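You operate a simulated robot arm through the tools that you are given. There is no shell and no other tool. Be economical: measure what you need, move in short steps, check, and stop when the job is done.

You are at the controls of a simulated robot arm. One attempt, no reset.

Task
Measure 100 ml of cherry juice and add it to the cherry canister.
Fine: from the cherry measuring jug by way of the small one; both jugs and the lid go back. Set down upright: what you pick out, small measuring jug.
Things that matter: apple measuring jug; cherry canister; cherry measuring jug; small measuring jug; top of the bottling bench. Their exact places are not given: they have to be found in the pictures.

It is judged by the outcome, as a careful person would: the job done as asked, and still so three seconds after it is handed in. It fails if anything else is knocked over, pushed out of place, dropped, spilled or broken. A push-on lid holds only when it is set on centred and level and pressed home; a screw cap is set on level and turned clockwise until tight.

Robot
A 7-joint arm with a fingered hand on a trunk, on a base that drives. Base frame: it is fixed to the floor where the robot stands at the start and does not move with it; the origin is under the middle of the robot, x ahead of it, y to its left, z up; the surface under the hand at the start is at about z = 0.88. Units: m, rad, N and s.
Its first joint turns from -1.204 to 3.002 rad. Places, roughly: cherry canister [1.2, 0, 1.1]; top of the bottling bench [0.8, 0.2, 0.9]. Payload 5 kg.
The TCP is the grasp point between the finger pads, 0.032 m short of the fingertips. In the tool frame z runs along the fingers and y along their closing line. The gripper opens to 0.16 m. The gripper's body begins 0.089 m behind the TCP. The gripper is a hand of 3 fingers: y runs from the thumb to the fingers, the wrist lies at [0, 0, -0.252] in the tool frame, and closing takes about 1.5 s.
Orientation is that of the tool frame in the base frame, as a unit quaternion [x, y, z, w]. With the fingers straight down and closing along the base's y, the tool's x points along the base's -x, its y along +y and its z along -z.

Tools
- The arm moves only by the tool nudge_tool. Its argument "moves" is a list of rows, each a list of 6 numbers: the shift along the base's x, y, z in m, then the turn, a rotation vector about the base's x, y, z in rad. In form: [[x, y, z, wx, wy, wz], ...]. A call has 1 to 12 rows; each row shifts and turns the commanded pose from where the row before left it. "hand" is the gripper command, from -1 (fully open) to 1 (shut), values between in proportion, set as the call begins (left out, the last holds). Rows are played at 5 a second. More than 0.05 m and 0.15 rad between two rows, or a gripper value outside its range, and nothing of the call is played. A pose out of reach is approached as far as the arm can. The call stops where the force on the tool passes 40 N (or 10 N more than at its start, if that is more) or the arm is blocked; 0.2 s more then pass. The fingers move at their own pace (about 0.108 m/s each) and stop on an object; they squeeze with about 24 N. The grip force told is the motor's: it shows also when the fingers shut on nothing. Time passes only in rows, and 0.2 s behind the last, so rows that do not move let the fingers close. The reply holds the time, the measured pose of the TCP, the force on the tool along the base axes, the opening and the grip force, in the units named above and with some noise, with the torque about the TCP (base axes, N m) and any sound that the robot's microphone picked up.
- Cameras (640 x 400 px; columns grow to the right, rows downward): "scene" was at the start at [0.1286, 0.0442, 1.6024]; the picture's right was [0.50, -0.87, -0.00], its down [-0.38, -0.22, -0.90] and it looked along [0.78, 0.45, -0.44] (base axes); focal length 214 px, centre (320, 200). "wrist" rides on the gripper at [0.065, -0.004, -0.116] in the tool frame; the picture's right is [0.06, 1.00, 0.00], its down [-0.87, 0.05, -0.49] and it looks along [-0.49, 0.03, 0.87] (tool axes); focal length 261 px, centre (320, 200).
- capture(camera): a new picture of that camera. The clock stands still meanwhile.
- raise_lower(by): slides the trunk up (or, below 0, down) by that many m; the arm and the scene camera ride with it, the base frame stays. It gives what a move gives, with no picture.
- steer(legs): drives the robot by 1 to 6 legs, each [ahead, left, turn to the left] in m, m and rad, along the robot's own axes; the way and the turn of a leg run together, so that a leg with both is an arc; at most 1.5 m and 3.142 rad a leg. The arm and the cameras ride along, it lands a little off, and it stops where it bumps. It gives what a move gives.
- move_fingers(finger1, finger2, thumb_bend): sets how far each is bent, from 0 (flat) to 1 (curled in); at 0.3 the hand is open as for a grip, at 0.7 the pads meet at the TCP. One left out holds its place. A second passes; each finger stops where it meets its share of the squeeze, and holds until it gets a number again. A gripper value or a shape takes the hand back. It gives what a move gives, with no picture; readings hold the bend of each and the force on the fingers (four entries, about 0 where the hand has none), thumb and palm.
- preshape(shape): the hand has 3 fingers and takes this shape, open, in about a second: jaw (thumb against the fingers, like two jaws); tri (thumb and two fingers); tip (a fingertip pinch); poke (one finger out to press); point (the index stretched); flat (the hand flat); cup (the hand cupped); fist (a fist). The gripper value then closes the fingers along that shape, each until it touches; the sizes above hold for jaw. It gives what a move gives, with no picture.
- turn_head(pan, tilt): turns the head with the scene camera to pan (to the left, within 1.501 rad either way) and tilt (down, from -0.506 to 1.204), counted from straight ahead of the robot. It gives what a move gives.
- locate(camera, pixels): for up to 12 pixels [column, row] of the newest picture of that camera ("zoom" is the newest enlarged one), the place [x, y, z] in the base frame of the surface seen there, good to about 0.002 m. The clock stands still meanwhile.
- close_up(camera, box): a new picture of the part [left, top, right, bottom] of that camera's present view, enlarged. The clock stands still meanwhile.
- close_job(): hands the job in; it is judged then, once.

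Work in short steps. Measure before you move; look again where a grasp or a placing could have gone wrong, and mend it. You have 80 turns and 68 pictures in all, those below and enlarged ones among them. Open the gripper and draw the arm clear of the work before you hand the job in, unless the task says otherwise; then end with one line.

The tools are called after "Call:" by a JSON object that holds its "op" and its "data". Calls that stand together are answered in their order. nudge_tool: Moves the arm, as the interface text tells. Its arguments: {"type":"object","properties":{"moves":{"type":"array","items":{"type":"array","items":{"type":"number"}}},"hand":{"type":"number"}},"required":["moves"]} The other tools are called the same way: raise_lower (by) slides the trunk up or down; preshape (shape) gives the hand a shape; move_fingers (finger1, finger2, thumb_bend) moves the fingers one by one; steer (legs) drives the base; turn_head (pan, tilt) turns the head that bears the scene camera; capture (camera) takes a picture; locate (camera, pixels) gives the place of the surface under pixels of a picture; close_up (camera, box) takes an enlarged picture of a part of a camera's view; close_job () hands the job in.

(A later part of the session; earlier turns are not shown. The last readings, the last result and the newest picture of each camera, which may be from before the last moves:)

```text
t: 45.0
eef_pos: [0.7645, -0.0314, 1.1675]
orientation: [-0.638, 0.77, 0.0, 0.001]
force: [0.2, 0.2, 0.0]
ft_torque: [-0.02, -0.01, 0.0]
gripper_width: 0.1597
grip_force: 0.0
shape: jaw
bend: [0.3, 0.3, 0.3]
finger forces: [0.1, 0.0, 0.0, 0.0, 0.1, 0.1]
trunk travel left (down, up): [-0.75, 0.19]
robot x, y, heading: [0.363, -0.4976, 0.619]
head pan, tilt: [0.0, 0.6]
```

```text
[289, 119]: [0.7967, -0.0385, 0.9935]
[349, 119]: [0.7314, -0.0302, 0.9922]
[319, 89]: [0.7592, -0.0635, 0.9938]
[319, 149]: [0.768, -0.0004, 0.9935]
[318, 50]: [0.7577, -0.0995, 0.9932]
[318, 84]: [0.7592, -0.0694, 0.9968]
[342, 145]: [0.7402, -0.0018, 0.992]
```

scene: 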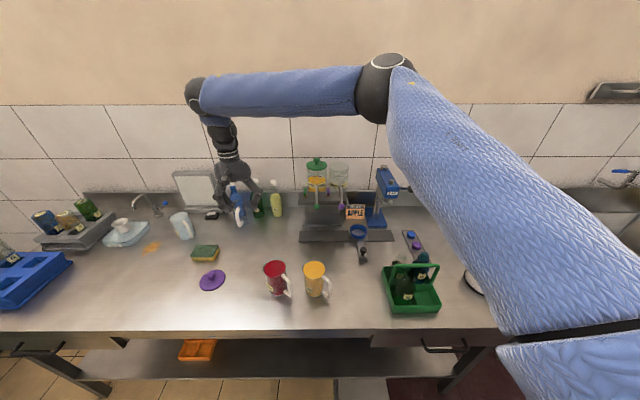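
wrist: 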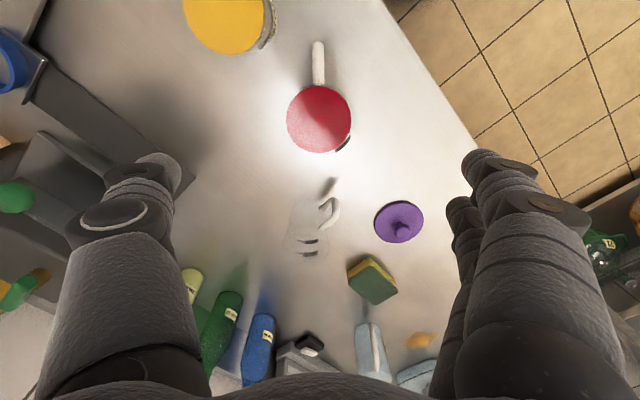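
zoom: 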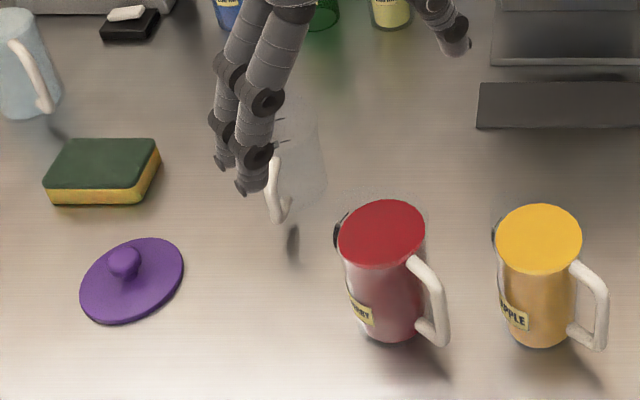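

Centre ≈(0.764,-0.033). I descend to z≈0.975 and close.

Call:
{"op": "nudge_tool", "data": {"moves": [[0, -0.0016, -0.04, 0, 0, 0], [0, 0, -0.05, 0, 0, 0], [0, 0, -0.05, 0, 0, 0], [0, 0, -0.04, 0, 0, 0], [0, 0, -0.0125, 0, 0, 0], [0, 0, 0, 0, 0, 0]]}}

Call:
{"op": "nudge_tool", "data": {"moves": [[0, 0, 0, 0, 0, 0], [0, 0, 0, 0, 0, 0], [0, 0, 0, 0, 0, 0], [0, 0, 0, 0, 0, 0], [0, 0, 0, 0, 0, 0], [0, 0, 0, 0, 0, 0], [0, 0, 0, 0, 0, 0]], "hand": 1}}

Call:
{"op": "nudge_tool", "data": {"moves": [[0, 0, 0.005, 0, 0, 0], [0, 0, 0.01, 0, 0, 0], [0, 0, 0.02, 0, 0, 0], [0, 0, 0.02, 0, 0, 0], [0, 0, 0.02, 0, 0, 0], [0, 0, 0.02, 0, 0, 0], [0, 0, 0.02, 0, 0, 0], [0, 0, 0.02, 0, 0, 0], [0, 0, 0.01, 0, 0, 0], [0, 0, 0, 0, 0, 0], [0, 0, 0, 0, 0, 0]]}}

Call:
{"op": "close_up", "data": {"camera": "scene", "box": [180, 180, 340, 280]}}

```text
t: 46.5
eef_pos: [0.7632, -0.0323, 0.9767]
orientation: [-0.638, 0.77, 0.001, 0.001]
force: [0.4, 1.0, 0.0]
ft_torque: [0.01, -0.02, 0.0]
gripper_width: 0.1601
grip_force: 0.1
shape: jaw
bend: [0.3, 0.3, 0.3]
finger forces: [0.0, 0.0, 0.1, 0.0, 0.1, 0.1]
trunk travel left (down, up): [-0.75, 0.19]
robot x, y, heading: [0.3554, -0.4999, 0.614]
head pan, tilt: [0.0, 0.6]
```

```text
t: 48.0
eef_pos: [0.7631, -0.033, 0.9775]
orientation: [-0.637, 0.771, 0.0, 0.0]
force: [0.5, 0.3, 0.2]
ft_torque: [-0.02, 0.0, 0.04]
gripper_width: 0.0647
grip_force: 24.1
shape: jaw
bend: [0.73, 0.73, 0.7]
finger forces: [9.1, 11.2, 0.0, 0.0, 20.7, 0.0]
trunk travel left (down, up): [-0.75, 0.19]
robot x, y, heading: [0.362, -0.5024, 0.621]
head pan, tilt: [0.0, 0.6]
```

```text
t: 50.5
eef_pos: [0.7634, -0.0323, 1.1207]
orientation: [-0.638, 0.77, 0.0, -0.001]
force: [-0.5, -0.1, -5.2]
ft_torque: [0.0, 0.0, -0.01]
gripper_width: 0.0644
grip_force: 23.8
shape: jaw
bend: [0.73, 0.73, 0.7]
finger forces: [9.0, 11.4, 0.0, 0.0, 20.5, 0.0]
trunk travel left (down, up): [-0.75, 0.19]
robot x, y, heading: [0.3623, -0.502, 0.622]
head pan, tilt: [0.0, 0.6]
```

```text
4.00 times, centred on (260, 230) of scene
```

zoom: 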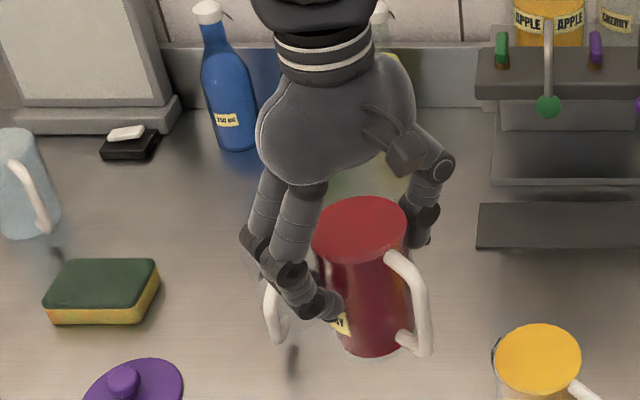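

Held; weight ≈5.2 N. Now carry it to the right of the small jug at P, yawing +0.82 so the lip opposite the handle faces P (leftwards).

Call:
{"op": "nudge_tool", "data": {"moves": [[0.01, 0.018, 0.001, 0, 0, 0.1025], [0.01, 0.018, 0.001, 0, 0, 0.1025], [0.01, 0.018, 0.001, 0, 0, 0.1025], [0.01, 0.018, 0.001, 0, 0, 0.1025], [0.01, 0.018, 0.001, 0, 0, 0.1025], [0.01, 0.018, 0.001, 0, 0, 0.1025], [0.01, 0.018, 0.001, 0, 0, 0.1025], [0.01, 0.0198, 0.001, 0, 0, 0.1025], [0, 0, 0, 0, 0, 0], [0, 0, 0, 0, 0, 0], [0, 0, 0, 0, 0, 0]]}}

Call:
{"op": "close_up", "data": {"camera": "scene", "box": [180, 180, 340, 280]}}

```text
t: 52.9
eef_pos: [0.8438, 0.1142, 1.1274]
orientation: [0.892, -0.452, 0.0, 0.0]
force: [-0.3, -0.2, -5.0]
ft_torque: [0.02, -0.03, 0.0]
gripper_width: 0.0642
grip_force: 24.1
shape: jaw
bend: [0.73, 0.73, 0.7]
finger forces: [9.4, 11.6, 0.0, 0.1, 20.8, 0.0]
trunk travel left (down, up): [-0.75, 0.19]
robot x, y, heading: [0.362, -0.5026, 0.616]
head pan, tilt: [0.0, 0.6]
```

```text
4.00 times, centred on (260, 230) of scene
```

zoom: 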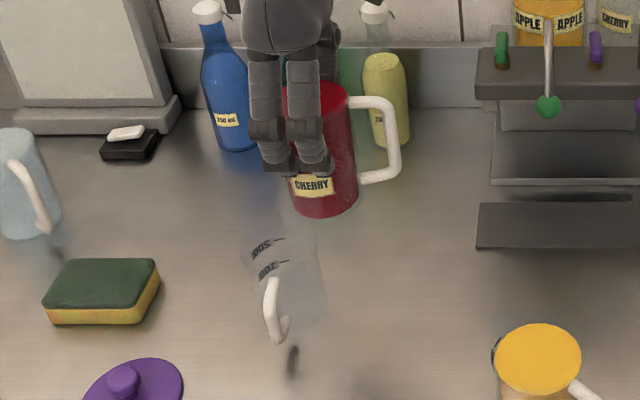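

Good view of the small jug with its ticks. I locate them to confirm its position and the tick heights.

Call:
{"op": "locate", "data": {"camera": "zoom", "pixels": [[281, 239], [288, 263], [262, 249], [268, 272], [271, 283], [285, 328], [345, 185]]}}

```text
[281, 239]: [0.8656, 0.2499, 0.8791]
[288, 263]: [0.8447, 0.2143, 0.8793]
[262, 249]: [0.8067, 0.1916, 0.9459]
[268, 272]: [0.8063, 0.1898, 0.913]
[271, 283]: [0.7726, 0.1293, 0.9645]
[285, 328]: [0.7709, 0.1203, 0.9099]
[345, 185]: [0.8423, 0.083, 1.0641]
```

Positions fit (small jug at P, 100 ml target surface z≈0.917). I begin tilting to ~15° while lowering, then check.

Call:
{"op": "nudge_tool", "data": {"moves": [[0, 0, -0.013, -0.053, -0.038, 0], [0, 0, -0.013, -0.053, -0.038, 0], [0, 0, -0.013, -0.053, -0.038, 0], [0, 0, -0.013, -0.053, -0.038, 0], [0, 0, 0, 0, 0, 0], [0, 0, 0, 0, 0, 0], [0, 0, 0, 0, 0, 0]]}}

Call:
{"op": "close_up", "data": {"camera": "scene", "box": [200, 190, 300, 290]}}

```text
t: 54.5
eef_pos: [0.8451, 0.1132, 1.0759]
orientation: [0.884, -0.449, 0.116, 0.062]
force: [-0.1, -0.4, -5.0]
ft_torque: [0.03, 0.02, -0.01]
gripper_width: 0.0646
grip_force: 24.0
shape: jaw
bend: [0.73, 0.73, 0.7]
finger forces: [9.2, 11.8, 0.1, 0.0, 20.9, 0.0]
trunk travel left (down, up): [-0.75, 0.19]
robot x, y, heading: [0.3602, -0.501, 0.617]
head pan, tilt: [0.0, 0.6]
```

```text
4.00 times, centred on (250, 240) of scene
```

zoom: 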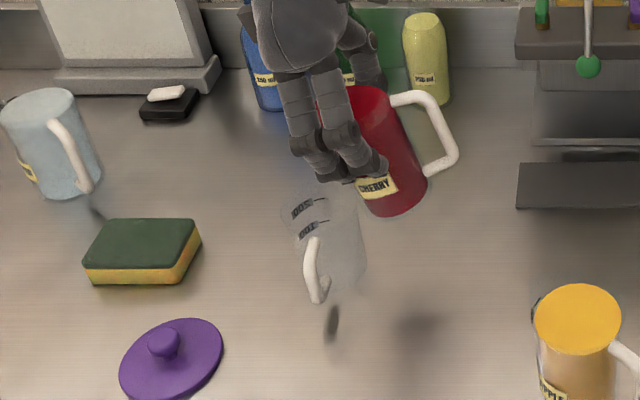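

No flow yet at 15°. I tilt to ~22° and lower, waiting to see the flow.

Call:
{"op": "nudge_tool", "data": {"moves": [[0, 0, -0.012, -0.035, -0.026, 0], [0, 0, -0.012, -0.035, -0.026, 0], [0, 0, -0.004, -0.028, -0.02, 0], [0, 0, 0, 0, 0, 0], [0, 0, 0, 0, 0, 0], [0, 0, 0, 0, 0, 0]]}}

Call:
{"op": "close_up", "data": {"camera": "scene", "box": [230, 200, 310, 270]}}

```text
t: 55.9
eef_pos: [0.8451, 0.1131, 1.048]
orientation: [0.875, -0.445, 0.168, 0.088]
force: [0.1, -0.1, -4.8]
ft_torque: [0.04, -0.02, 0.04]
gripper_width: 0.0644
grip_force: 24.4
shape: jaw
bend: [0.73, 0.73, 0.7]
finger forces: [9.1, 11.9, 0.0, 0.0, 20.9, 0.0]
trunk travel left (down, up): [-0.75, 0.19]
robot x, y, heading: [0.3607, -0.5061, 0.618]
head pan, tilt: [0.0, 0.6]
```

```text
5.71 times, centred on (270, 235) of scene
```

zoom: 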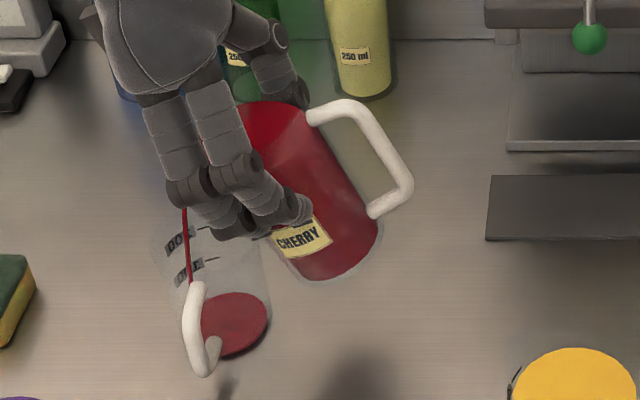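

The stream enters the small jug, about 13 mm left of centre. I shift 8 mm right, tilt 3° more and check the level.

Call:
{"op": "nudge_tool", "data": {"moves": [[0.0047, -0.0065, 0, 0, 0, 0], [0, 0, -0.002, -0.021, -0.015, 0], [0, 0, -0.002, -0.021, -0.015, 0], [0, 0, 0, 0, 0, 0], [0, 0, 0, 0, 0, 0], [0, 0, 0, 0, 0, 0]]}}

Call:
{"op": "close_up", "data": {"camera": "scene", "box": [230, 200, 310, 270]}}

Call:
{"op": "locate", "data": {"camera": "zoom", "pixels": [[235, 320], [245, 315], [225, 325]]}}

```text
t: 57.2
eef_pos: [0.8496, 0.1083, 1.0455]
orientation: [0.871, -0.442, 0.191, 0.099]
force: [0.0, -0.3, -5.3]
ft_torque: [0.08, 0.03, -0.01]
gripper_width: 0.0641
grip_force: 24.2
shape: jaw
bend: [0.73, 0.73, 0.7]
finger forces: [9.2, 11.8, 0.0, 0.0, 20.9, 0.0]
trunk travel left (down, up): [-0.75, 0.19]
robot x, y, heading: [0.3603, -0.5039, 0.62]
head pan, tilt: [0.0, 0.6]
```

```text
5.71 times, centred on (270, 235) of scene
```

zoom: 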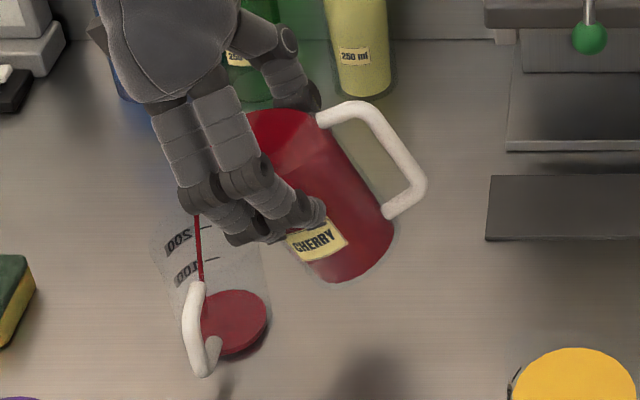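

```text
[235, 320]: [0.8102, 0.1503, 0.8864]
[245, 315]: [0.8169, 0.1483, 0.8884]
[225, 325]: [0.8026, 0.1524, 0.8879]
```

Level z≈0.8875 so far (~15 ml). I tilt 5° more and wait.

Call:
{"op": "nudge_tool", "data": {"moves": [[0, 0, -0.002, -0.035, -0.025, 0], [0, 0, -0.002, -0.035, -0.025, 0], [0, 0, 0, 0, 0, 0], [0, 0, 0, 0, 0, 0], [0, 0, 0, 0, 0, 0], [0, 0, 0, 0, 0, 0], [0, 0, 0, 0, 0, 0]]}}

Call:
{"op": "close_up", "data": {"camera": "scene", "box": [230, 200, 310, 270]}}

Call:
{"op": "locate", "data": {"camera": "zoom", "pixels": [[235, 315], [245, 310], [225, 320], [235, 300]]}}

```text
t: 58.9
eef_pos: [0.857, 0.0798, 1.0408]
orientation: [0.863, -0.438, 0.225, 0.116]
force: [-0.2, -0.6, -3.9]
ft_torque: [0.1, 0.06, -0.02]
gripper_width: 0.0643
grip_force: 24.1
shape: jaw
bend: [0.73, 0.73, 0.7]
finger forces: [9.2, 11.9, 0.1, 0.0, 20.9, 0.0]
out of reach, approached as far as the arm can: row 1, 2
trunk travel left (down, up): [-0.75, 0.19]
robot x, y, heading: [0.3622, -0.5023, 0.62]
head pan, tilt: [0.0, 0.6]
```

```text
5.71 times, centred on (270, 235) of scene
```

zoom: 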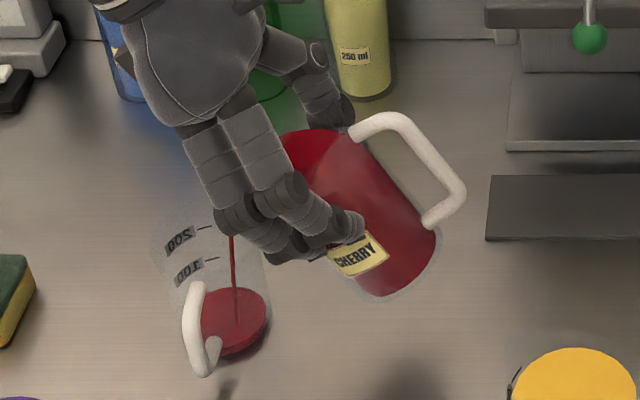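

```text
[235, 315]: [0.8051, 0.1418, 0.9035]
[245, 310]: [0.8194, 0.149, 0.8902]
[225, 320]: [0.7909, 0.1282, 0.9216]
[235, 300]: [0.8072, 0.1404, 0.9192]
```

The arm drifted 3 cm right at a reach limit, though the stream still falls inside. I untilt at once to stop the flow.

Call:
{"op": "nudge_tool", "data": {"moves": [[0, 0, 0.002, 0.1, 0.072, 0], [0, 0, 0.01, 0.1, 0.072, 0], [0, 0, 0.02, 0.05, 0.036, 0], [0, 0, 0.01, 0, 0, 0], [0, 0, 0, 0, 0, 0]]}}

Call:
{"op": "close_up", "data": {"camera": "scene", "box": [220, 190, 320, 270]}}

```text
t: 60.0
eef_pos: [0.8568, 0.0806, 1.0816]
orientation: [0.887, -0.451, 0.093, 0.049]
force: [-0.3, 0.5, -4.6]
ft_torque: [0.0, 0.07, -0.03]
gripper_width: 0.0644
grip_force: 23.9
shape: jaw
bend: [0.73, 0.73, 0.7]
finger forces: [9.6, 11.7, 0.0, 0.0, 20.6, 0.0]
trunk travel left (down, up): [-0.75, 0.19]
robot x, y, heading: [0.3619, -0.4989, 0.62]
head pan, tilt: [0.0, 0.6]
```

```text
5.00 times, centred on (270, 230) of scene
```

zoom: 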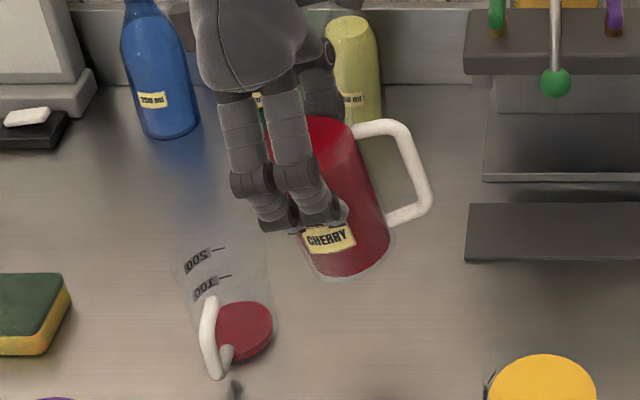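

Flow stopped without a spill. I measure the level now, and untilt to upright, raising and yawing 45° so the next tilt leans more toward the robot (−x).

Call:
{"op": "locate", "data": {"camera": "zoom", "pixels": [[245, 325], [255, 315], [238, 340], [258, 335], [208, 254], [207, 284]]}}

Call:
{"op": "nudge_tool", "data": {"moves": [[0, 0, 0.02, 0.081, 0.0586, 0], [0, 0, 0.02, 0.081, 0.0586, 0], [0, 0.011, 0.01, 0, 0, 0.13], [0, 0.012, 0, 0, 0, 0.13], [0.001, 0.012, 0, 0, 0, 0.13], [0.001, 0.012, 0, 0, 0, 0.13], [0.001, 0.012, 0, 0, 0, 0.13], [0.001, 0.011, 0, 0, 0, 0.135], [0, 0, 0, 0, 0, 0], [0, 0, 0, 0, 0, 0]]}}

Call:
{"op": "close_up", "data": {"camera": "scene", "box": [220, 190, 320, 270]}}

```text
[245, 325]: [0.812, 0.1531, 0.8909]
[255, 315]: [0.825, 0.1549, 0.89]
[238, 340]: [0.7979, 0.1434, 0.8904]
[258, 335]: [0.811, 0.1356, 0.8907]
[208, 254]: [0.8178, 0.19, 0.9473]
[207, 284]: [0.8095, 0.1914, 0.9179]
```

```text
t: 62.2
eef_pos: [0.8596, 0.1502, 1.1313]
orientation: [0.997, -0.077, 0.006, 0.002]
force: [-0.4, -0.3, -3.7]
ft_torque: [-0.01, -0.05, 0.02]
gripper_width: 0.0641
grip_force: 23.4
shape: jaw
bend: [0.73, 0.73, 0.7]
finger forces: [9.8, 11.7, 0.0, 0.0, 20.5, 0.0]
trunk travel left (down, up): [-0.75, 0.19]
robot x, y, heading: [0.3595, -0.5003, 0.617]
head pan, tilt: [0.0, 0.6]
```

```text
5.00 times, centred on (270, 230) of scene
```

zoom: 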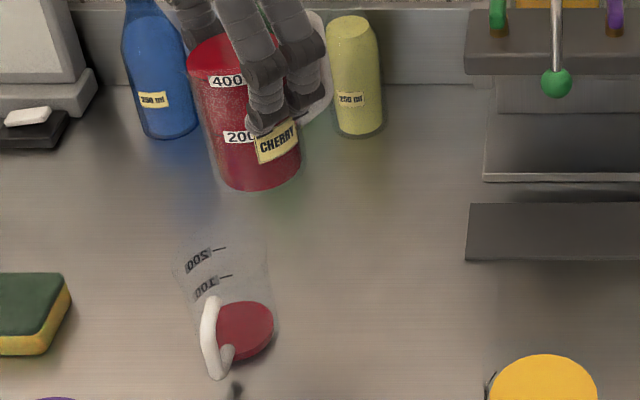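

Level z≈0.8905 (~22 ml). Now tilt about the new axis (pour toward 171°) to 25° while lowering; check reach.

Call:
{"op": "nudge_tool", "data": {"moves": [[0, 0, -0.0215, -0.017, -0.1077, 0], [0, 0, -0.0215, -0.017, -0.1077, 0], [0, 0, -0.0215, -0.017, -0.1077, 0], [0, 0, -0.0215, -0.017, -0.1077, 0], [0, 0, 0, 0, 0, 0], [0, 0, 0, 0, 0, 0]]}}

Call:
{"op": "close_up", "data": {"camera": "scene", "box": [220, 190, 320, 270]}}

```text
t: 63.6
eef_pos: [0.8594, 0.1501, 1.0447]
orientation: [0.972, -0.076, 0.221, 0.018]
force: [-0.8, 0.7, -3.9]
ft_torque: [0.0, 0.05, 0.02]
gripper_width: 0.0642
grip_force: 24.0
shape: jaw
bend: [0.73, 0.73, 0.7]
finger forces: [9.3, 11.9, 0.0, 0.0, 20.8, 0.1]
trunk travel left (down, up): [-0.75, 0.19]
robot x, y, heading: [0.3619, -0.5032, 0.616]
head pan, tilt: [0.0, 0.6]
```

```text
5.00 times, centred on (270, 230) of scene
```

zoom: 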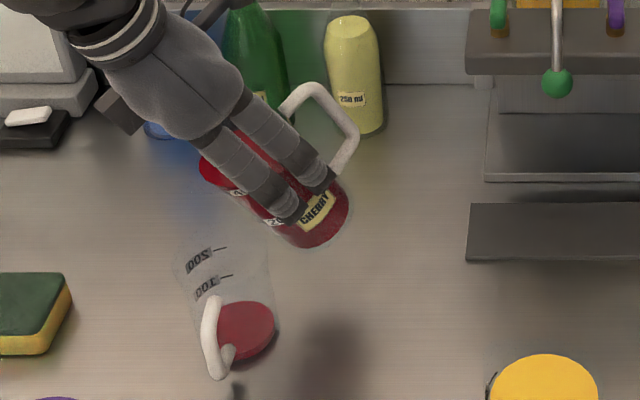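

Clear view and no reach problem. I tilt 5° more to about 30° and wait.

Call:
{"op": "nudge_tool", "data": {"moves": [[0, 0, -0.004, -0.0068, -0.0431, 0], [0, 0, -0.004, -0.0068, -0.0431, 0], [0, 0, 0, 0, 0, 0], [0, 0, 0, 0, 0, 0], [0, 0, 0, 0, 0, 0]]}}

Call:
{"op": "close_up", "data": {"camera": "scene", "box": [220, 190, 320, 270]}}

Call:
{"op": "locate", "data": {"camera": "zoom", "pixels": [[245, 325], [258, 315], [245, 340], [258, 335]]}}

```text
t: 64.8
eef_pos: [0.8598, 0.1501, 1.038]
orientation: [0.962, -0.074, 0.263, 0.021]
force: [0.4, -0.3, -3.9]
ft_torque: [0.0, 0.08, 0.07]
gripper_width: 0.0641
grip_force: 23.9
shape: jaw
bend: [0.73, 0.73, 0.7]
finger forces: [9.3, 12.0, 0.0, 0.1, 20.8, 0.0]
trunk travel left (down, up): [-0.75, 0.19]
robot x, y, heading: [0.3583, -0.5014, 0.618]
head pan, tilt: [0.0, 0.6]
```

```text
5.00 times, centred on (270, 230) of scene
```

zoom: 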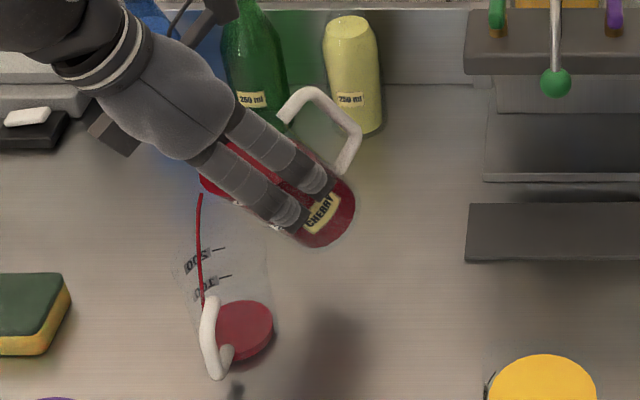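

```text
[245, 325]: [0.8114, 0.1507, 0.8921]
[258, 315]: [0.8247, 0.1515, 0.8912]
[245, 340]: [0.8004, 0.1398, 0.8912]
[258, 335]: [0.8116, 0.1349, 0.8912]
```

The stream lands ~15 mm off-centre towards −x; I shift +11 mm in x, tilt 4° more, and wait.

Call:
{"op": "nudge_tool", "data": {"moves": [[0.011, -0.002, 0, 0, 0, 0], [0, 0, -0.002, -0.0055, -0.035, 0], [0, 0, -0.002, -0.0055, -0.035, 0], [0, 0, 0, 0, 0, 0], [0, 0, 0, 0, 0, 0], [0, 0, 0, 0, 0, 0], [0, 0, 0, 0, 0, 0]]}}

Call:
{"op": "close_up", "data": {"camera": "scene", "box": [220, 190, 320, 270]}}

Call:
{"op": "locate", "data": {"camera": "zoom", "pixels": [[245, 322], [258, 312], [245, 337], [258, 332]]}}

```text
t: 66.5
eef_pos: [0.8697, 0.1484, 1.0337]
orientation: [0.952, -0.074, 0.297, 0.024]
force: [-0.6, -0.1, -4.5]
ft_torque: [0.0, 0.12, -0.02]
gripper_width: 0.0642
grip_force: 24.2
shape: jaw
bend: [0.73, 0.73, 0.7]
finger forces: [9.3, 12.0, 0.0, 0.1, 20.8, 0.0]
trunk travel left (down, up): [-0.75, 0.19]
robot x, y, heading: [0.3597, -0.5034, 0.619]
head pan, tilt: [0.0, 0.6]
```

```text
5.00 times, centred on (270, 230) of scene
```

zoom: 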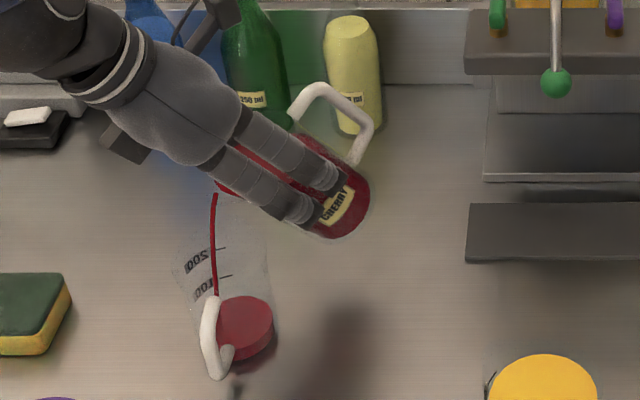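

```text
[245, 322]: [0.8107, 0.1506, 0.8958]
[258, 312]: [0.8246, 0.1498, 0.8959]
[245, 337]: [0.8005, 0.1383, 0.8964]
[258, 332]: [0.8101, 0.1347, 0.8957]
```

Level z≈0.896 (~38 ml), stream centred. Tilt 4° more and hold about 2 s.

Call:
{"op": "nudge_tool", "data": {"moves": [[0, 0, -0.002, -0.0055, -0.035, 0], [0.002, 0, -0.001, -0.0055, -0.035, 0], [0, 0, 0, 0, 0, 0], [0, 0, 0, 0, 0, 0], [0, 0, 0, 0, 0, 0], [0, 0, 0, 0, 0, 0], [0, 0, 0, 0, 0, 0], [0, 0, 0, 0, 0, 0]]}}

Call:
{"op": "close_up", "data": {"camera": "scene", "box": [220, 190, 320, 270]}}

Call:
{"op": "locate", "data": {"camera": "zoom", "pixels": [[245, 318], [258, 308], [245, 330], [258, 326]]}}

```text
t: 68.2
eef_pos: [0.8722, 0.147, 1.0325]
orientation: [0.941, -0.073, 0.329, 0.025]
force: [0.1, -0.3, -3.1]
ft_torque: [0.04, 0.09, -0.05]
gripper_width: 0.0642
grip_force: 24.1
shape: jaw
bend: [0.73, 0.73, 0.7]
finger forces: [9.3, 12.0, 0.0, 0.0, 20.9, 0.1]
trunk travel left (down, up): [-0.75, 0.19]
robot x, y, heading: [0.3565, -0.5046, 0.613]
head pan, tilt: [0.0, 0.6]
```

```text
5.00 times, centred on (270, 230) of scene
```

zoom: 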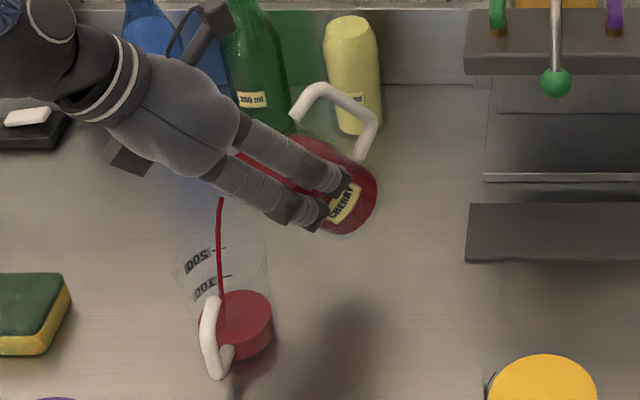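

```text
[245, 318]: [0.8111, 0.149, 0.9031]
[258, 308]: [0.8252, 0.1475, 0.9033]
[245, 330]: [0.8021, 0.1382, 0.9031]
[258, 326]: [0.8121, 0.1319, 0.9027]
```

Level z≈0.903. Another 4° with the same hold should give about 0.911.

Call:
{"op": "nudge_tool", "data": {"moves": [[0, 0, 0, -0.0055, -0.035, 0], [0.001, 0, 0, -0.0055, -0.035, 0], [0, 0, 0, 0, 0, 0], [0, 0, 0, 0, 0, 0], [0, 0, 0, 0, 0, 0]]}}

Call:
{"op": "close_up", "data": {"camera": "scene", "box": [220, 190, 320, 270]}}

Call:
{"op": "locate", "data": {"camera": "zoom", "pixels": [[245, 312], [258, 303], [245, 324], [258, 320]]}}

```text
t: 69.5
eef_pos: [0.8916, 0.1281, 1.0329]
orientation: [0.929, -0.071, 0.362, 0.026]
force: [0.6, -0.8, -3.9]
ft_torque: [0.0, 0.13, 0.04]
gripper_width: 0.0642
grip_force: 23.5
shape: jaw
bend: [0.73, 0.73, 0.7]
finger forces: [9.4, 12.2, 0.0, 0.0, 21.1, 0.1]
out of reach, approached as far as the arm can: row 1, 2
trunk travel left (down, up): [-0.75, 0.19]
robot x, y, heading: [0.3616, -0.5025, 0.62]
head pan, tilt: [0.0, 0.6]
```

```text
5.00 times, centred on (270, 230) of scene
```

zoom: 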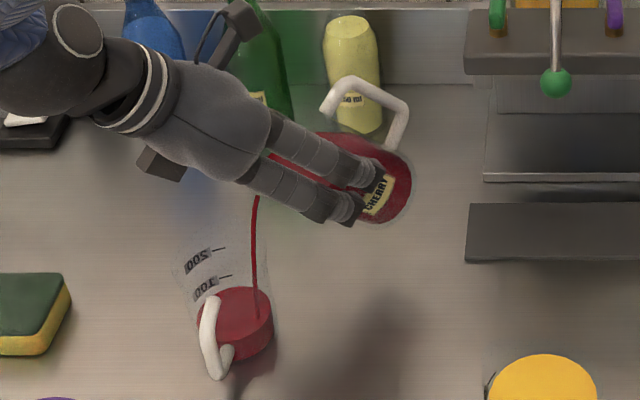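

```text
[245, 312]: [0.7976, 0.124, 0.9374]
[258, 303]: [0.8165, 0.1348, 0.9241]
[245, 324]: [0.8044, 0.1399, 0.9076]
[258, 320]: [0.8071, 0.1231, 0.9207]
```

Reach limit again at ~42°; stream still inside. I go straight back to the previous reachable tilt and position, then check the level.

Call:
{"op": "nudge_tool", "data": {"moves": [[-0.01, 0.01, 0.002, 0.0165, 0.105, 0], [-0.008, 0.008, 0.005, 0.0165, 0.105, 0], [0, 0, 0.005, 0, 0, 0], [0, 0, 0, 0, 0, 0]]}}

Call:
{"op": "close_up", "data": {"camera": "scene", "box": [220, 190, 320, 270]}}

Call:
{"op": "locate", "data": {"camera": "zoom", "pixels": [[245, 312], [258, 303], [245, 324], [258, 320]]}}

```text
t: 70.5
eef_pos: [0.8743, 0.1447, 1.0442]
orientation: [0.961, -0.074, 0.264, 0.022]
force: [-0.2, 0.0, -4.6]
ft_torque: [-0.01, 0.08, 0.03]
gripper_width: 0.064
grip_force: 24.4
shape: jaw
bend: [0.73, 0.73, 0.7]
finger forces: [9.6, 12.1, 0.0, 0.0, 20.9, 0.0]
trunk travel left (down, up): [-0.75, 0.19]
robot x, y, heading: [0.3601, -0.4994, 0.619]
head pan, tilt: [0.0, 0.6]
```

```text
5.00 times, centred on (270, 230) of scene
```

zoom: 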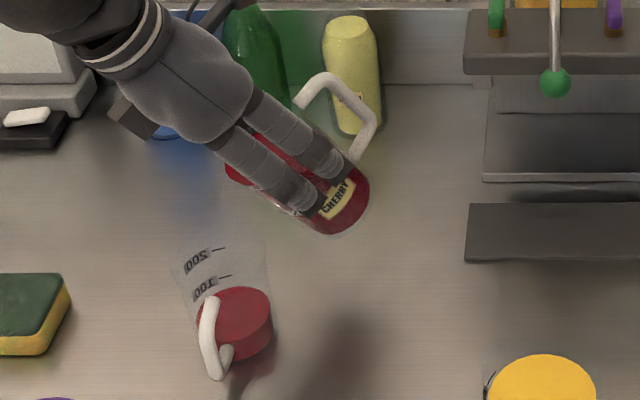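

```text
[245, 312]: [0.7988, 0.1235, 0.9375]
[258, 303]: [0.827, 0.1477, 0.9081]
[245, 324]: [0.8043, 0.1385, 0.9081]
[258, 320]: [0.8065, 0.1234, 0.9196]
```

Level z≈0.908, flow stopped, nothing spilled. I straighten up, yaw 35° further (pour toward ~206°) where the wrist has more room, and position accordingly.

Call:
{"op": "nudge_tool", "data": {"moves": [[0, 0, 0.022, 0.0211, 0.1323, 0], [0, 0, 0.022, 0.0211, 0.1323, 0], [0, 0, 0.022, 0.0211, 0.1323, 0], [0, 0, 0.02, 0.0211, 0.1323, 0], [-0.001, 0.008, 0, 0, 0, 0.122], [-0.002, 0.008, 0, 0, 0, 0.122], [-0.002, 0.008, 0, 0, 0, 0.122], [-0.001, 0.008, 0, 0, 0, 0.122], [-0.001, 0.008, 0, 0, 0, 0.122], [0, 0, 0, 0, 0, 0]]}}

Call:
{"op": "close_up", "data": {"camera": "scene", "box": [240, 240, 300, 280]}}

Call:
{"op": "locate", "data": {"camera": "zoom", "pixels": [[165, 140], [195, 110], [165, 105], [190, 150], [75, 75], [80, 25]]}}

```text
t: 72.7
eef_pos: [0.8654, 0.1846, 1.1307]
orientation: [0.974, 0.227, -0.001, 0.0]
force: [0.1, 0.1, -3.8]
ft_torque: [0.04, 0.02, 0.05]
gripper_width: 0.0638
grip_force: 24.2
shape: jaw
bend: [0.73, 0.73, 0.7]
finger forces: [9.8, 12.0, 0.0, 0.0, 20.6, 0.0]
trunk travel left (down, up): [-0.75, 0.19]
robot x, y, heading: [0.3603, -0.5039, 0.621]
head pan, tilt: [0.0, 0.6]
```

```text
10.00 times, centred on (270, 260) of scene
```

zoom: 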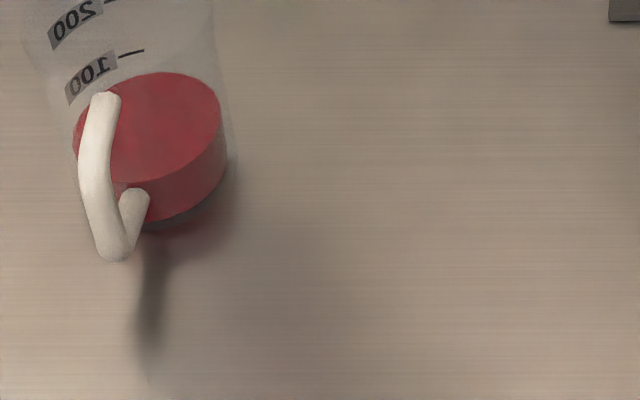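

```text
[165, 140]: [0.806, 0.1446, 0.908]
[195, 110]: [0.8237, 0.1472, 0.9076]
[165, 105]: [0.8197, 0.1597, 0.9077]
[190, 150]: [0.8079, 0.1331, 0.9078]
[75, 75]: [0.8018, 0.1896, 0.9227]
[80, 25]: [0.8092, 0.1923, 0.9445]
```

Level 0.9077, just under the 100 tick. I measure the tick, label centres and disc edges more exactly in this zoom.

Call:
{"op": "locate", "data": {"camera": "zoom", "pixels": [[132, 53], [125, 55], [140, 51], [91, 75], [75, 22], [218, 115], [165, 76], [140, 178], [195, 207], [200, 165], [88, 170], [170, 214]]}}

```text
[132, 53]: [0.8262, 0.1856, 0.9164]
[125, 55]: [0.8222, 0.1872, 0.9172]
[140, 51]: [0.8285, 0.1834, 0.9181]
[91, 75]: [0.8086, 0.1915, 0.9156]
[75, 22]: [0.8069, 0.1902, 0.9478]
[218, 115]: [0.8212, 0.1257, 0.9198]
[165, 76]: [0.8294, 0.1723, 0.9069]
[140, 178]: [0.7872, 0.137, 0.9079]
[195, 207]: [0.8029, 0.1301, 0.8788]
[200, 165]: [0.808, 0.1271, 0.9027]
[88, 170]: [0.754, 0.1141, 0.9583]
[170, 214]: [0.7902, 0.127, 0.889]
```

Tick is at z 0.917; target level 0.917. I tilt about the new axis to ~38°, still under the flow angle, to check reach.

Call:
{"op": "nudge_tool", "data": {"moves": [[0, 0, -0.0232, 0.0574, -0.1178, 0], [0, 0, -0.0232, 0.0574, -0.1178, 0], [0, 0, -0.0232, 0.0574, -0.1178, 0], [0, 0, -0.0232, 0.0574, -0.1178, 0], [0, 0, -0.002, 0.0307, -0.063, 0], [0, 0, -0.002, 0.0307, -0.063, 0], [0, 0, 0, 0, 0, 0]]}}

Call:
{"op": "close_up", "data": {"camera": "scene", "box": [220, 190, 320, 270]}}

```text
t: 74.2
eef_pos: [0.8661, 0.1867, 1.035]
orientation: [0.921, 0.212, 0.318, -0.072]
force: [-0.5, -0.9, -3.5]
ft_torque: [-0.04, 0.1, -0.02]
gripper_width: 0.0641
grip_force: 24.8
shape: jaw
bend: [0.73, 0.73, 0.7]
finger forces: [9.5, 12.1, 0.1, 0.0, 20.8, 0.0]
trunk travel left (down, up): [-0.75, 0.19]
robot x, y, heading: [0.3608, -0.4995, 0.622]
head pan, tilt: [0.0, 0.6]
```

```text
5.00 times, centred on (270, 230) of scene
```

zoom: 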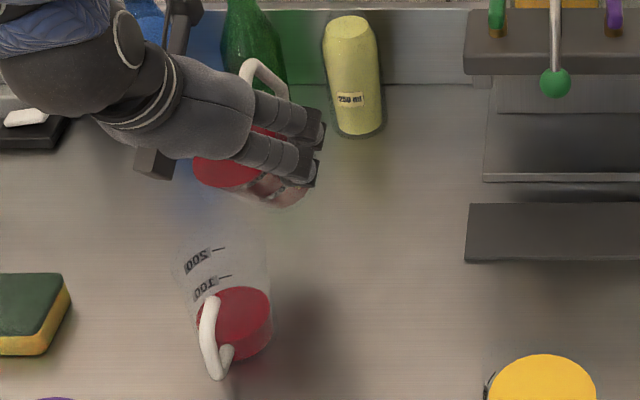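

View still open, no reach issue at 37°. Tilt 4° more and hold 1 s.

Call:
{"op": "nudge_tool", "data": {"moves": [[0, 0, 0, 0.0153, -0.0315, 0], [0, 0, 0, 0.0153, -0.0315, 0], [0, 0, 0, 0, 0, 0], [0, 0, 0, 0, 0, 0], [0, 0, 0, 0, 0, 0]]}}

Call:
{"op": "close_up", "data": {"camera": "scene", "box": [220, 190, 320, 270]}}

Call:
{"op": "locate", "data": {"camera": "zoom", "pixels": [[235, 318], [250, 300], [240, 330], [245, 310]]}}

```text
t: 75.5
eef_pos: [0.8661, 0.1853, 1.0344]
orientation: [0.909, 0.21, 0.35, -0.081]
force: [-0.4, 0.7, -3.7]
ft_torque: [-0.01, 0.12, 0.0]
gripper_width: 0.0643
grip_force: 24.0
shape: jaw
bend: [0.73, 0.73, 0.7]
finger forces: [9.4, 12.2, 0.0, 0.0, 20.9, 0.1]
trunk travel left (down, up): [-0.75, 0.19]
robot x, y, heading: [0.3614, -0.4993, 0.618]
head pan, tilt: [0.0, 0.6]
```

```text
5.00 times, centred on (270, 230) of scene
```

zoom: 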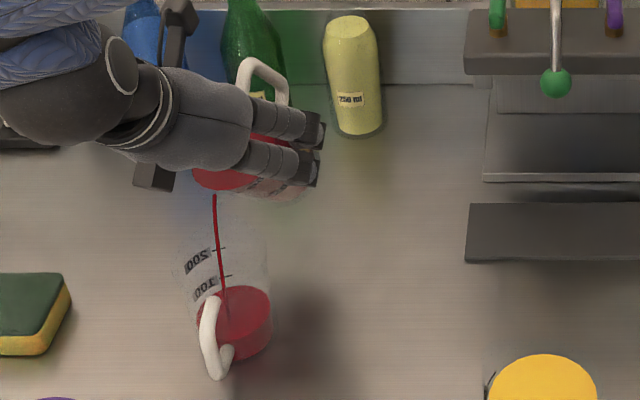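

```text
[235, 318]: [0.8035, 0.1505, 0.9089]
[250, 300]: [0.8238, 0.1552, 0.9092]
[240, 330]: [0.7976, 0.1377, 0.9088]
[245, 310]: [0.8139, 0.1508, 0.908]
```

Flowing on target, level 0.909. Tilt 3° more and hold ~1 s.

Call:
{"op": "nudge_tool", "data": {"moves": [[0, 0, 0, 0.0115, -0.0236, 0], [0, 0, 0, 0.0115, -0.0236, 0], [0, 0, 0, 0, 0, 0], [0, 0, 0, 0, 0, 0], [0, 0, 0, 0, 0, 0], [0, 0, 0, 0, 0, 0]]}}

Call:
{"op": "close_up", "data": {"camera": "scene", "box": [220, 190, 320, 270]}}

Call:
{"op": "locate", "data": {"camera": "zoom", "pixels": [[235, 315], [250, 298], [240, 326], [245, 308]]}}

```text
t: 76.8
eef_pos: [0.8663, 0.1855, 1.0341]
orientation: [0.9, 0.209, 0.373, -0.086]
force: [-0.4, 1.2, -3.5]
ft_torque: [-0.07, 0.09, 0.0]
gripper_width: 0.0638
grip_force: 24.2
shape: jaw
bend: [0.73, 0.73, 0.7]
finger forces: [9.5, 12.2, 0.1, 0.0, 20.9, 0.0]
trunk travel left (down, up): [-0.75, 0.19]
robot x, y, heading: [0.3628, -0.5013, 0.615]
head pan, tilt: [0.0, 0.6]
```

```text
5.00 times, centred on (270, 230) of scene
```

zoom: 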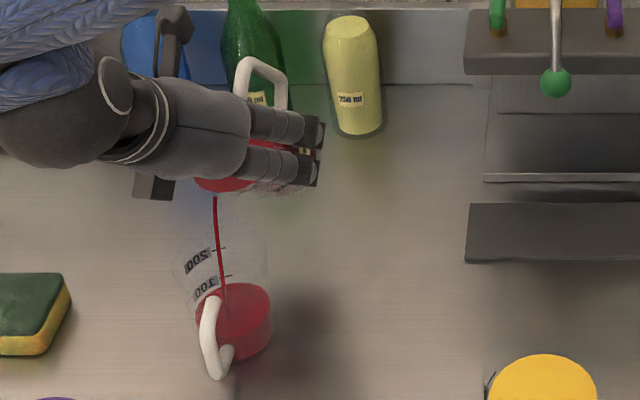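

```text
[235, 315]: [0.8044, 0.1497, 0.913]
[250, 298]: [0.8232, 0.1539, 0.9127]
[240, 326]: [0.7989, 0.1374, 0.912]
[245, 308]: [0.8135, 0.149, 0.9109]
```

Level ~0.9122. I tilt 1.5° more, hold ~0.8 s, and untilt within the same call, then measure.

Call:
{"op": "nudge_tool", "data": {"moves": [[0, 0, 0, 0.0115, -0.0236, 0], [0, 0, 0, 0, 0, 0], [0, 0, 0, 0, 0, 0], [0, 0, 0, 0, 0, 0], [0, 0, 0, 0, 0, 0], [0, 0, 0.002, -0.0574, 0.1178, 0], [0, 0, 0.006, -0.0574, 0.1178, 0], [0, 0, 0, 0, 0, 0], [0, 0, 0, 0, 0, 0]]}}

Call:
{"op": "close_up", "data": {"camera": "scene", "box": [240, 230, 300, 270]}}

Call:
{"op": "locate", "data": {"camera": "zoom", "pixels": [[170, 220], [190, 205], [150, 235], [190, 230], [150, 205]]}}

```text
t: 78.8
eef_pos: [0.8662, 0.186, 1.0426]
orientation: [0.938, 0.216, 0.264, -0.061]
force: [0.1, -0.5, -3.5]
ft_torque: [-0.07, 0.08, 0.01]
gripper_width: 0.0642
grip_force: 23.8
shape: jaw
bend: [0.73, 0.73, 0.7]
finger forces: [9.7, 12.3, 0.0, 0.0, 20.8, 0.0]
trunk travel left (down, up): [-0.75, 0.19]
robot x, y, heading: [0.3589, -0.4995, 0.622]
head pan, tilt: [0.0, 0.6]
```

```text
10.00 times, centred on (270, 250) of scene
```

zoom: 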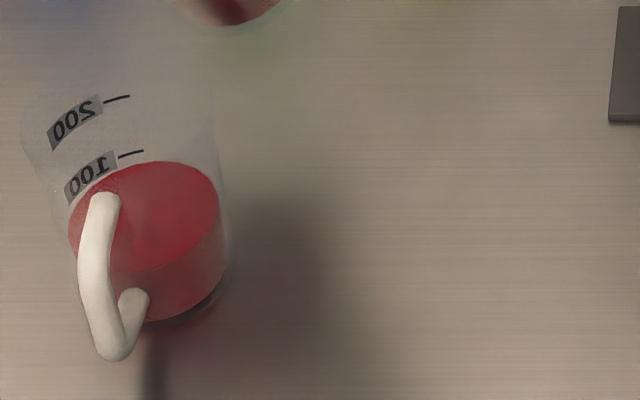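

```text
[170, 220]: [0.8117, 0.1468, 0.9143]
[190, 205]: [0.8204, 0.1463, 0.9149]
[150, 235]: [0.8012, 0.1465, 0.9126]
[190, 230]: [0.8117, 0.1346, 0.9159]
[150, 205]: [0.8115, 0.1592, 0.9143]
```

Level ≈0.9145 (~92 ml). One short dribble more: tilt to ~46.5°, hold 0.6 s, and untilt.

Call:
{"op": "nudge_tool", "data": {"moves": [[0, 0, -0.006, 0.062, -0.1272, 0], [0, 0, -0.002, 0.062, -0.1272, 0], [0, 0, 0, 0, 0, 0], [0, 0, 0, 0, 0, 0], [0, 0, 0, 0, 0, 0], [0, 0, 0.002, -0.062, 0.1272, 0], [0, 0, 0.006, -0.062, 0.1272, 0], [0, 0, 0, 0, 0, 0], [0, 0, 0, 0, 0, 0]]}}

Call:
{"op": "close_up", "data": {"camera": "scene", "box": [240, 230, 300, 270]}}

Call:
{"op": "locate", "data": {"camera": "zoom", "pixels": [[170, 217], [190, 200], [150, 230], [190, 225], [150, 200], [130, 153], [160, 240]]}}

```text
t: 80.8
eef_pos: [0.8669, 0.1862, 1.0419]
orientation: [0.937, 0.218, 0.265, -0.062]
force: [0.7, 0.1, -4.1]
ft_torque: [-0.06, 0.05, -0.02]
gripper_width: 0.0639
grip_force: 24.0
shape: jaw
bend: [0.73, 0.73, 0.7]
finger forces: [9.8, 12.3, 0.1, 0.0, 20.9, 0.0]
trunk travel left (down, up): [-0.75, 0.19]
robot x, y, heading: [0.3624, -0.5045, 0.615]
head pan, tilt: [0.0, 0.6]
```

```text
10.00 times, centred on (270, 250) of scene
```

zoom: 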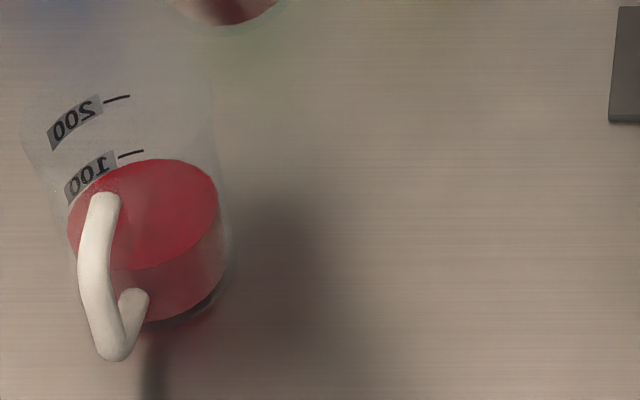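

```text
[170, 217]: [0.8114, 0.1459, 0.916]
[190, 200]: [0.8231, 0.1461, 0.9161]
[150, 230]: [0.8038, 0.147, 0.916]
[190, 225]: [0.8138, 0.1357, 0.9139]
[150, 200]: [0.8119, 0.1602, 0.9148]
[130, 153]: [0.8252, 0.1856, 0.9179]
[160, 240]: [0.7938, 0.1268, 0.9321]
```

Level ≈0.9156 vs tick 0.9174. One more similar dribble, 1° further.

Call:
{"op": "nudge_tool", "data": {"moves": [[0, 0, -0.006, 0.0645, -0.132, 0], [0, 0, -0.002, 0.0645, -0.132, 0], [0, 0, 0, 0.002, -0.004, 0], [0, 0, 0, 0, 0, 0], [0, 0, 0, 0, 0, 0], [0, 0, 0.002, -0.0645, 0.132, 0], [0, 0, 0.006, -0.0645, 0.132, 0], [0, 0, 0, 0, 0, 0], [0, 0, 0, 0, 0, 0]]}}

Call:
{"op": "close_up", "data": {"camera": "scene", "box": [240, 230, 300, 270]}}

Call:
{"op": "locate", "data": {"camera": "zoom", "pixels": [[170, 217], [190, 200], [150, 230], [190, 225], [150, 200], [180, 210]]}}

```text
t: 82.8
eef_pos: [0.8671, 0.186, 1.0417]
orientation: [0.937, 0.218, 0.267, -0.062]
force: [-0.5, -0.2, -3.2]
ft_torque: [-0.05, 0.06, 0.0]
gripper_width: 0.064
grip_force: 24.3
shape: jaw
bend: [0.73, 0.73, 0.7]
finger forces: [9.9, 12.4, 0.1, 0.0, 20.6, 0.0]
trunk travel left (down, up): [-0.75, 0.19]
robot x, y, heading: [0.3584, -0.5032, 0.614]
head pan, tilt: [0.0, 0.6]
```

```text
10.00 times, centred on (270, 250) of scene
```

zoom: 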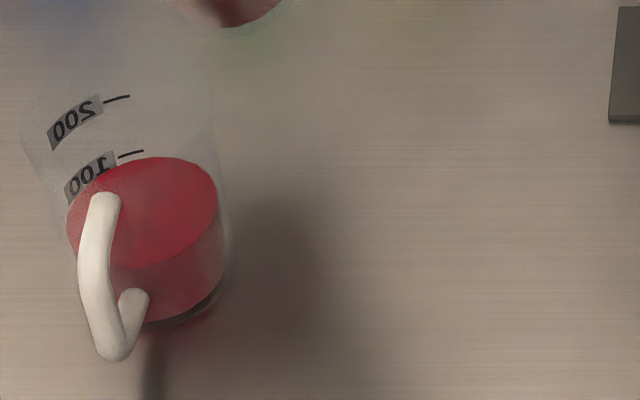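

```text
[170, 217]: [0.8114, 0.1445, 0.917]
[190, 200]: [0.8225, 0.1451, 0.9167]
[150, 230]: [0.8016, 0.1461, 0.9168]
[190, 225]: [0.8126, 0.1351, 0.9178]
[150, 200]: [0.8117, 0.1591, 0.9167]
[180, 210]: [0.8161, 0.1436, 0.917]
```

Level 0.917 — exactly on the tick. Now straighten the cherry jug, lift and carry it back towards its home while yawing back.

Call:
{"op": "nudge_tool", "data": {"moves": [[0, 0, 0.024, -0.0608, 0.1247, 0], [0, 0, 0.024, -0.0608, 0.1247, 0], [0, 0, 0.024, -0.0608, 0.1247, 0], [0, 0, 0.024, -0.0608, 0.1247, 0], [0, 0, 0.012, 0, 0, 0], [0, 0, 0, 0, 0, -0.1385], [0, 0, 0, 0, 0, -0.1385], [-0.005, -0.01, 0, 0, 0, -0.1385], [-0.005, -0.01, 0, 0, 0, -0.1385], [-0.006, -0.015, 0, 0, 0, -0.1385], [-0.008, -0.018, 0, 0, 0, -0.1385]]}}

Call:
{"op": "nudge_tool", "data": {"moves": [[-0.008, -0.018, 0, 0, 0, -0.1385], [-0.008, -0.018, 0, 0, 0, -0.1385], [-0.008, -0.018, 0, 0, 0, -0.1385], [-0.008, -0.018, 0, 0, 0, -0.1385], [-0.008, -0.018, 0, 0, 0, -0.1385], [-0.008, -0.018, 0, 0, 0, -0.1385], [-0.008, -0.018, 0, 0, 0, -0.1385], [-0.008, -0.018, 0, 0, 0, -0.1385], [-0.008, -0.018, 0, 0, 0, -0.1385], [-0.008, -0.004, 0, 0, 0, -0.1385], [0, 0, 0, 0, 0, 0]]}}

```text
t: 85.2
eef_pos: [0.8429, 0.1342, 1.1491]
orientation: [0.982, -0.188, 0.0, -0.001]
force: [1.1, -0.3, -2.7]
ft_torque: [0.0, 0.0, -0.01]
gripper_width: 0.0638
grip_force: 23.7
shape: jaw
bend: [0.73, 0.73, 0.7]
finger forces: [10.4, 12.0, 0.0, 0.0, 20.5, 0.0]
trunk travel left (down, up): [-0.75, 0.19]
robot x, y, heading: [0.3598, -0.5014, 0.619]
head pan, tilt: [0.0, 0.6]
```

```text
t: 87.7
eef_pos: [0.762, -0.0324, 1.1506]
orientation: [-0.636, 0.771, -0.001, 0.0]
force: [-0.1, -0.5, -3.5]
ft_torque: [-0.01, 0.03, 0.0]
gripper_width: 0.0636
grip_force: 23.9
shape: jaw
bend: [0.73, 0.73, 0.7]
finger forces: [10.3, 12.0, 0.0, 0.1, 20.4, 0.1]
trunk travel left (down, up): [-0.75, 0.19]
robot x, y, heading: [0.3612, -0.5036, 0.616]
head pan, tilt: [0.0, 0.6]
```

Over the home spot with matching yaw. Lower to just above, then touch down gently.

Call:
{"op": "nudge_tool", "data": {"moves": [[0.0011, 0, -0.045, 0, 0, 0], [0, 0, -0.045, 0, 0, 0], [0, 0, -0.04, 0, 0, 0], [0, 0, -0.025, 0, 0, 0], [0, 0, -0.012, 0, 0, 0], [0, 0, -0.003, 0, 0, 0], [0, 0, 0, 0, 0, 0]]}}

Call:
{"op": "nudge_tool", "data": {"moves": [[0, 0, -0.002, 0, 0, 0], [0, 0, -0.0015, 0, 0, 0], [0, 0, 0, 0, 0, 0]]}}

```text
t: 89.2
eef_pos: [0.764, -0.0337, 0.9797]
orientation: [-0.636, 0.771, 0.0, 0.0]
force: [-0.5, -0.1, -3.7]
ft_torque: [-0.03, 0.01, 0.0]
gripper_width: 0.0638
grip_force: 24.3
shape: jaw
bend: [0.73, 0.73, 0.7]
finger forces: [10.4, 12.1, 0.0, 0.1, 20.4, 0.1]
trunk travel left (down, up): [-0.75, 0.19]
robot x, y, heading: [0.3552, -0.504, 0.618]
head pan, tilt: [0.0, 0.6]
```

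```text
t: 90.0
eef_pos: [0.7636, -0.0336, 0.978]
orientation: [-0.636, 0.771, 0.0, 0.0]
force: [2.1, 1.8, 10.4]
ft_torque: [0.0, -0.07, 0.03]
gripper_width: 0.0637
grip_force: 23.9
shape: jaw
bend: [0.74, 0.73, 0.7]
finger forces: [11.1, 12.6, 0.1, 0.1, 23.8, 0.1]
trunk travel left (down, up): [-0.75, 0.19]
robot x, y, heading: [0.3611, -0.5038, 0.611]
head pan, tilt: [0.0, 0.6]
```

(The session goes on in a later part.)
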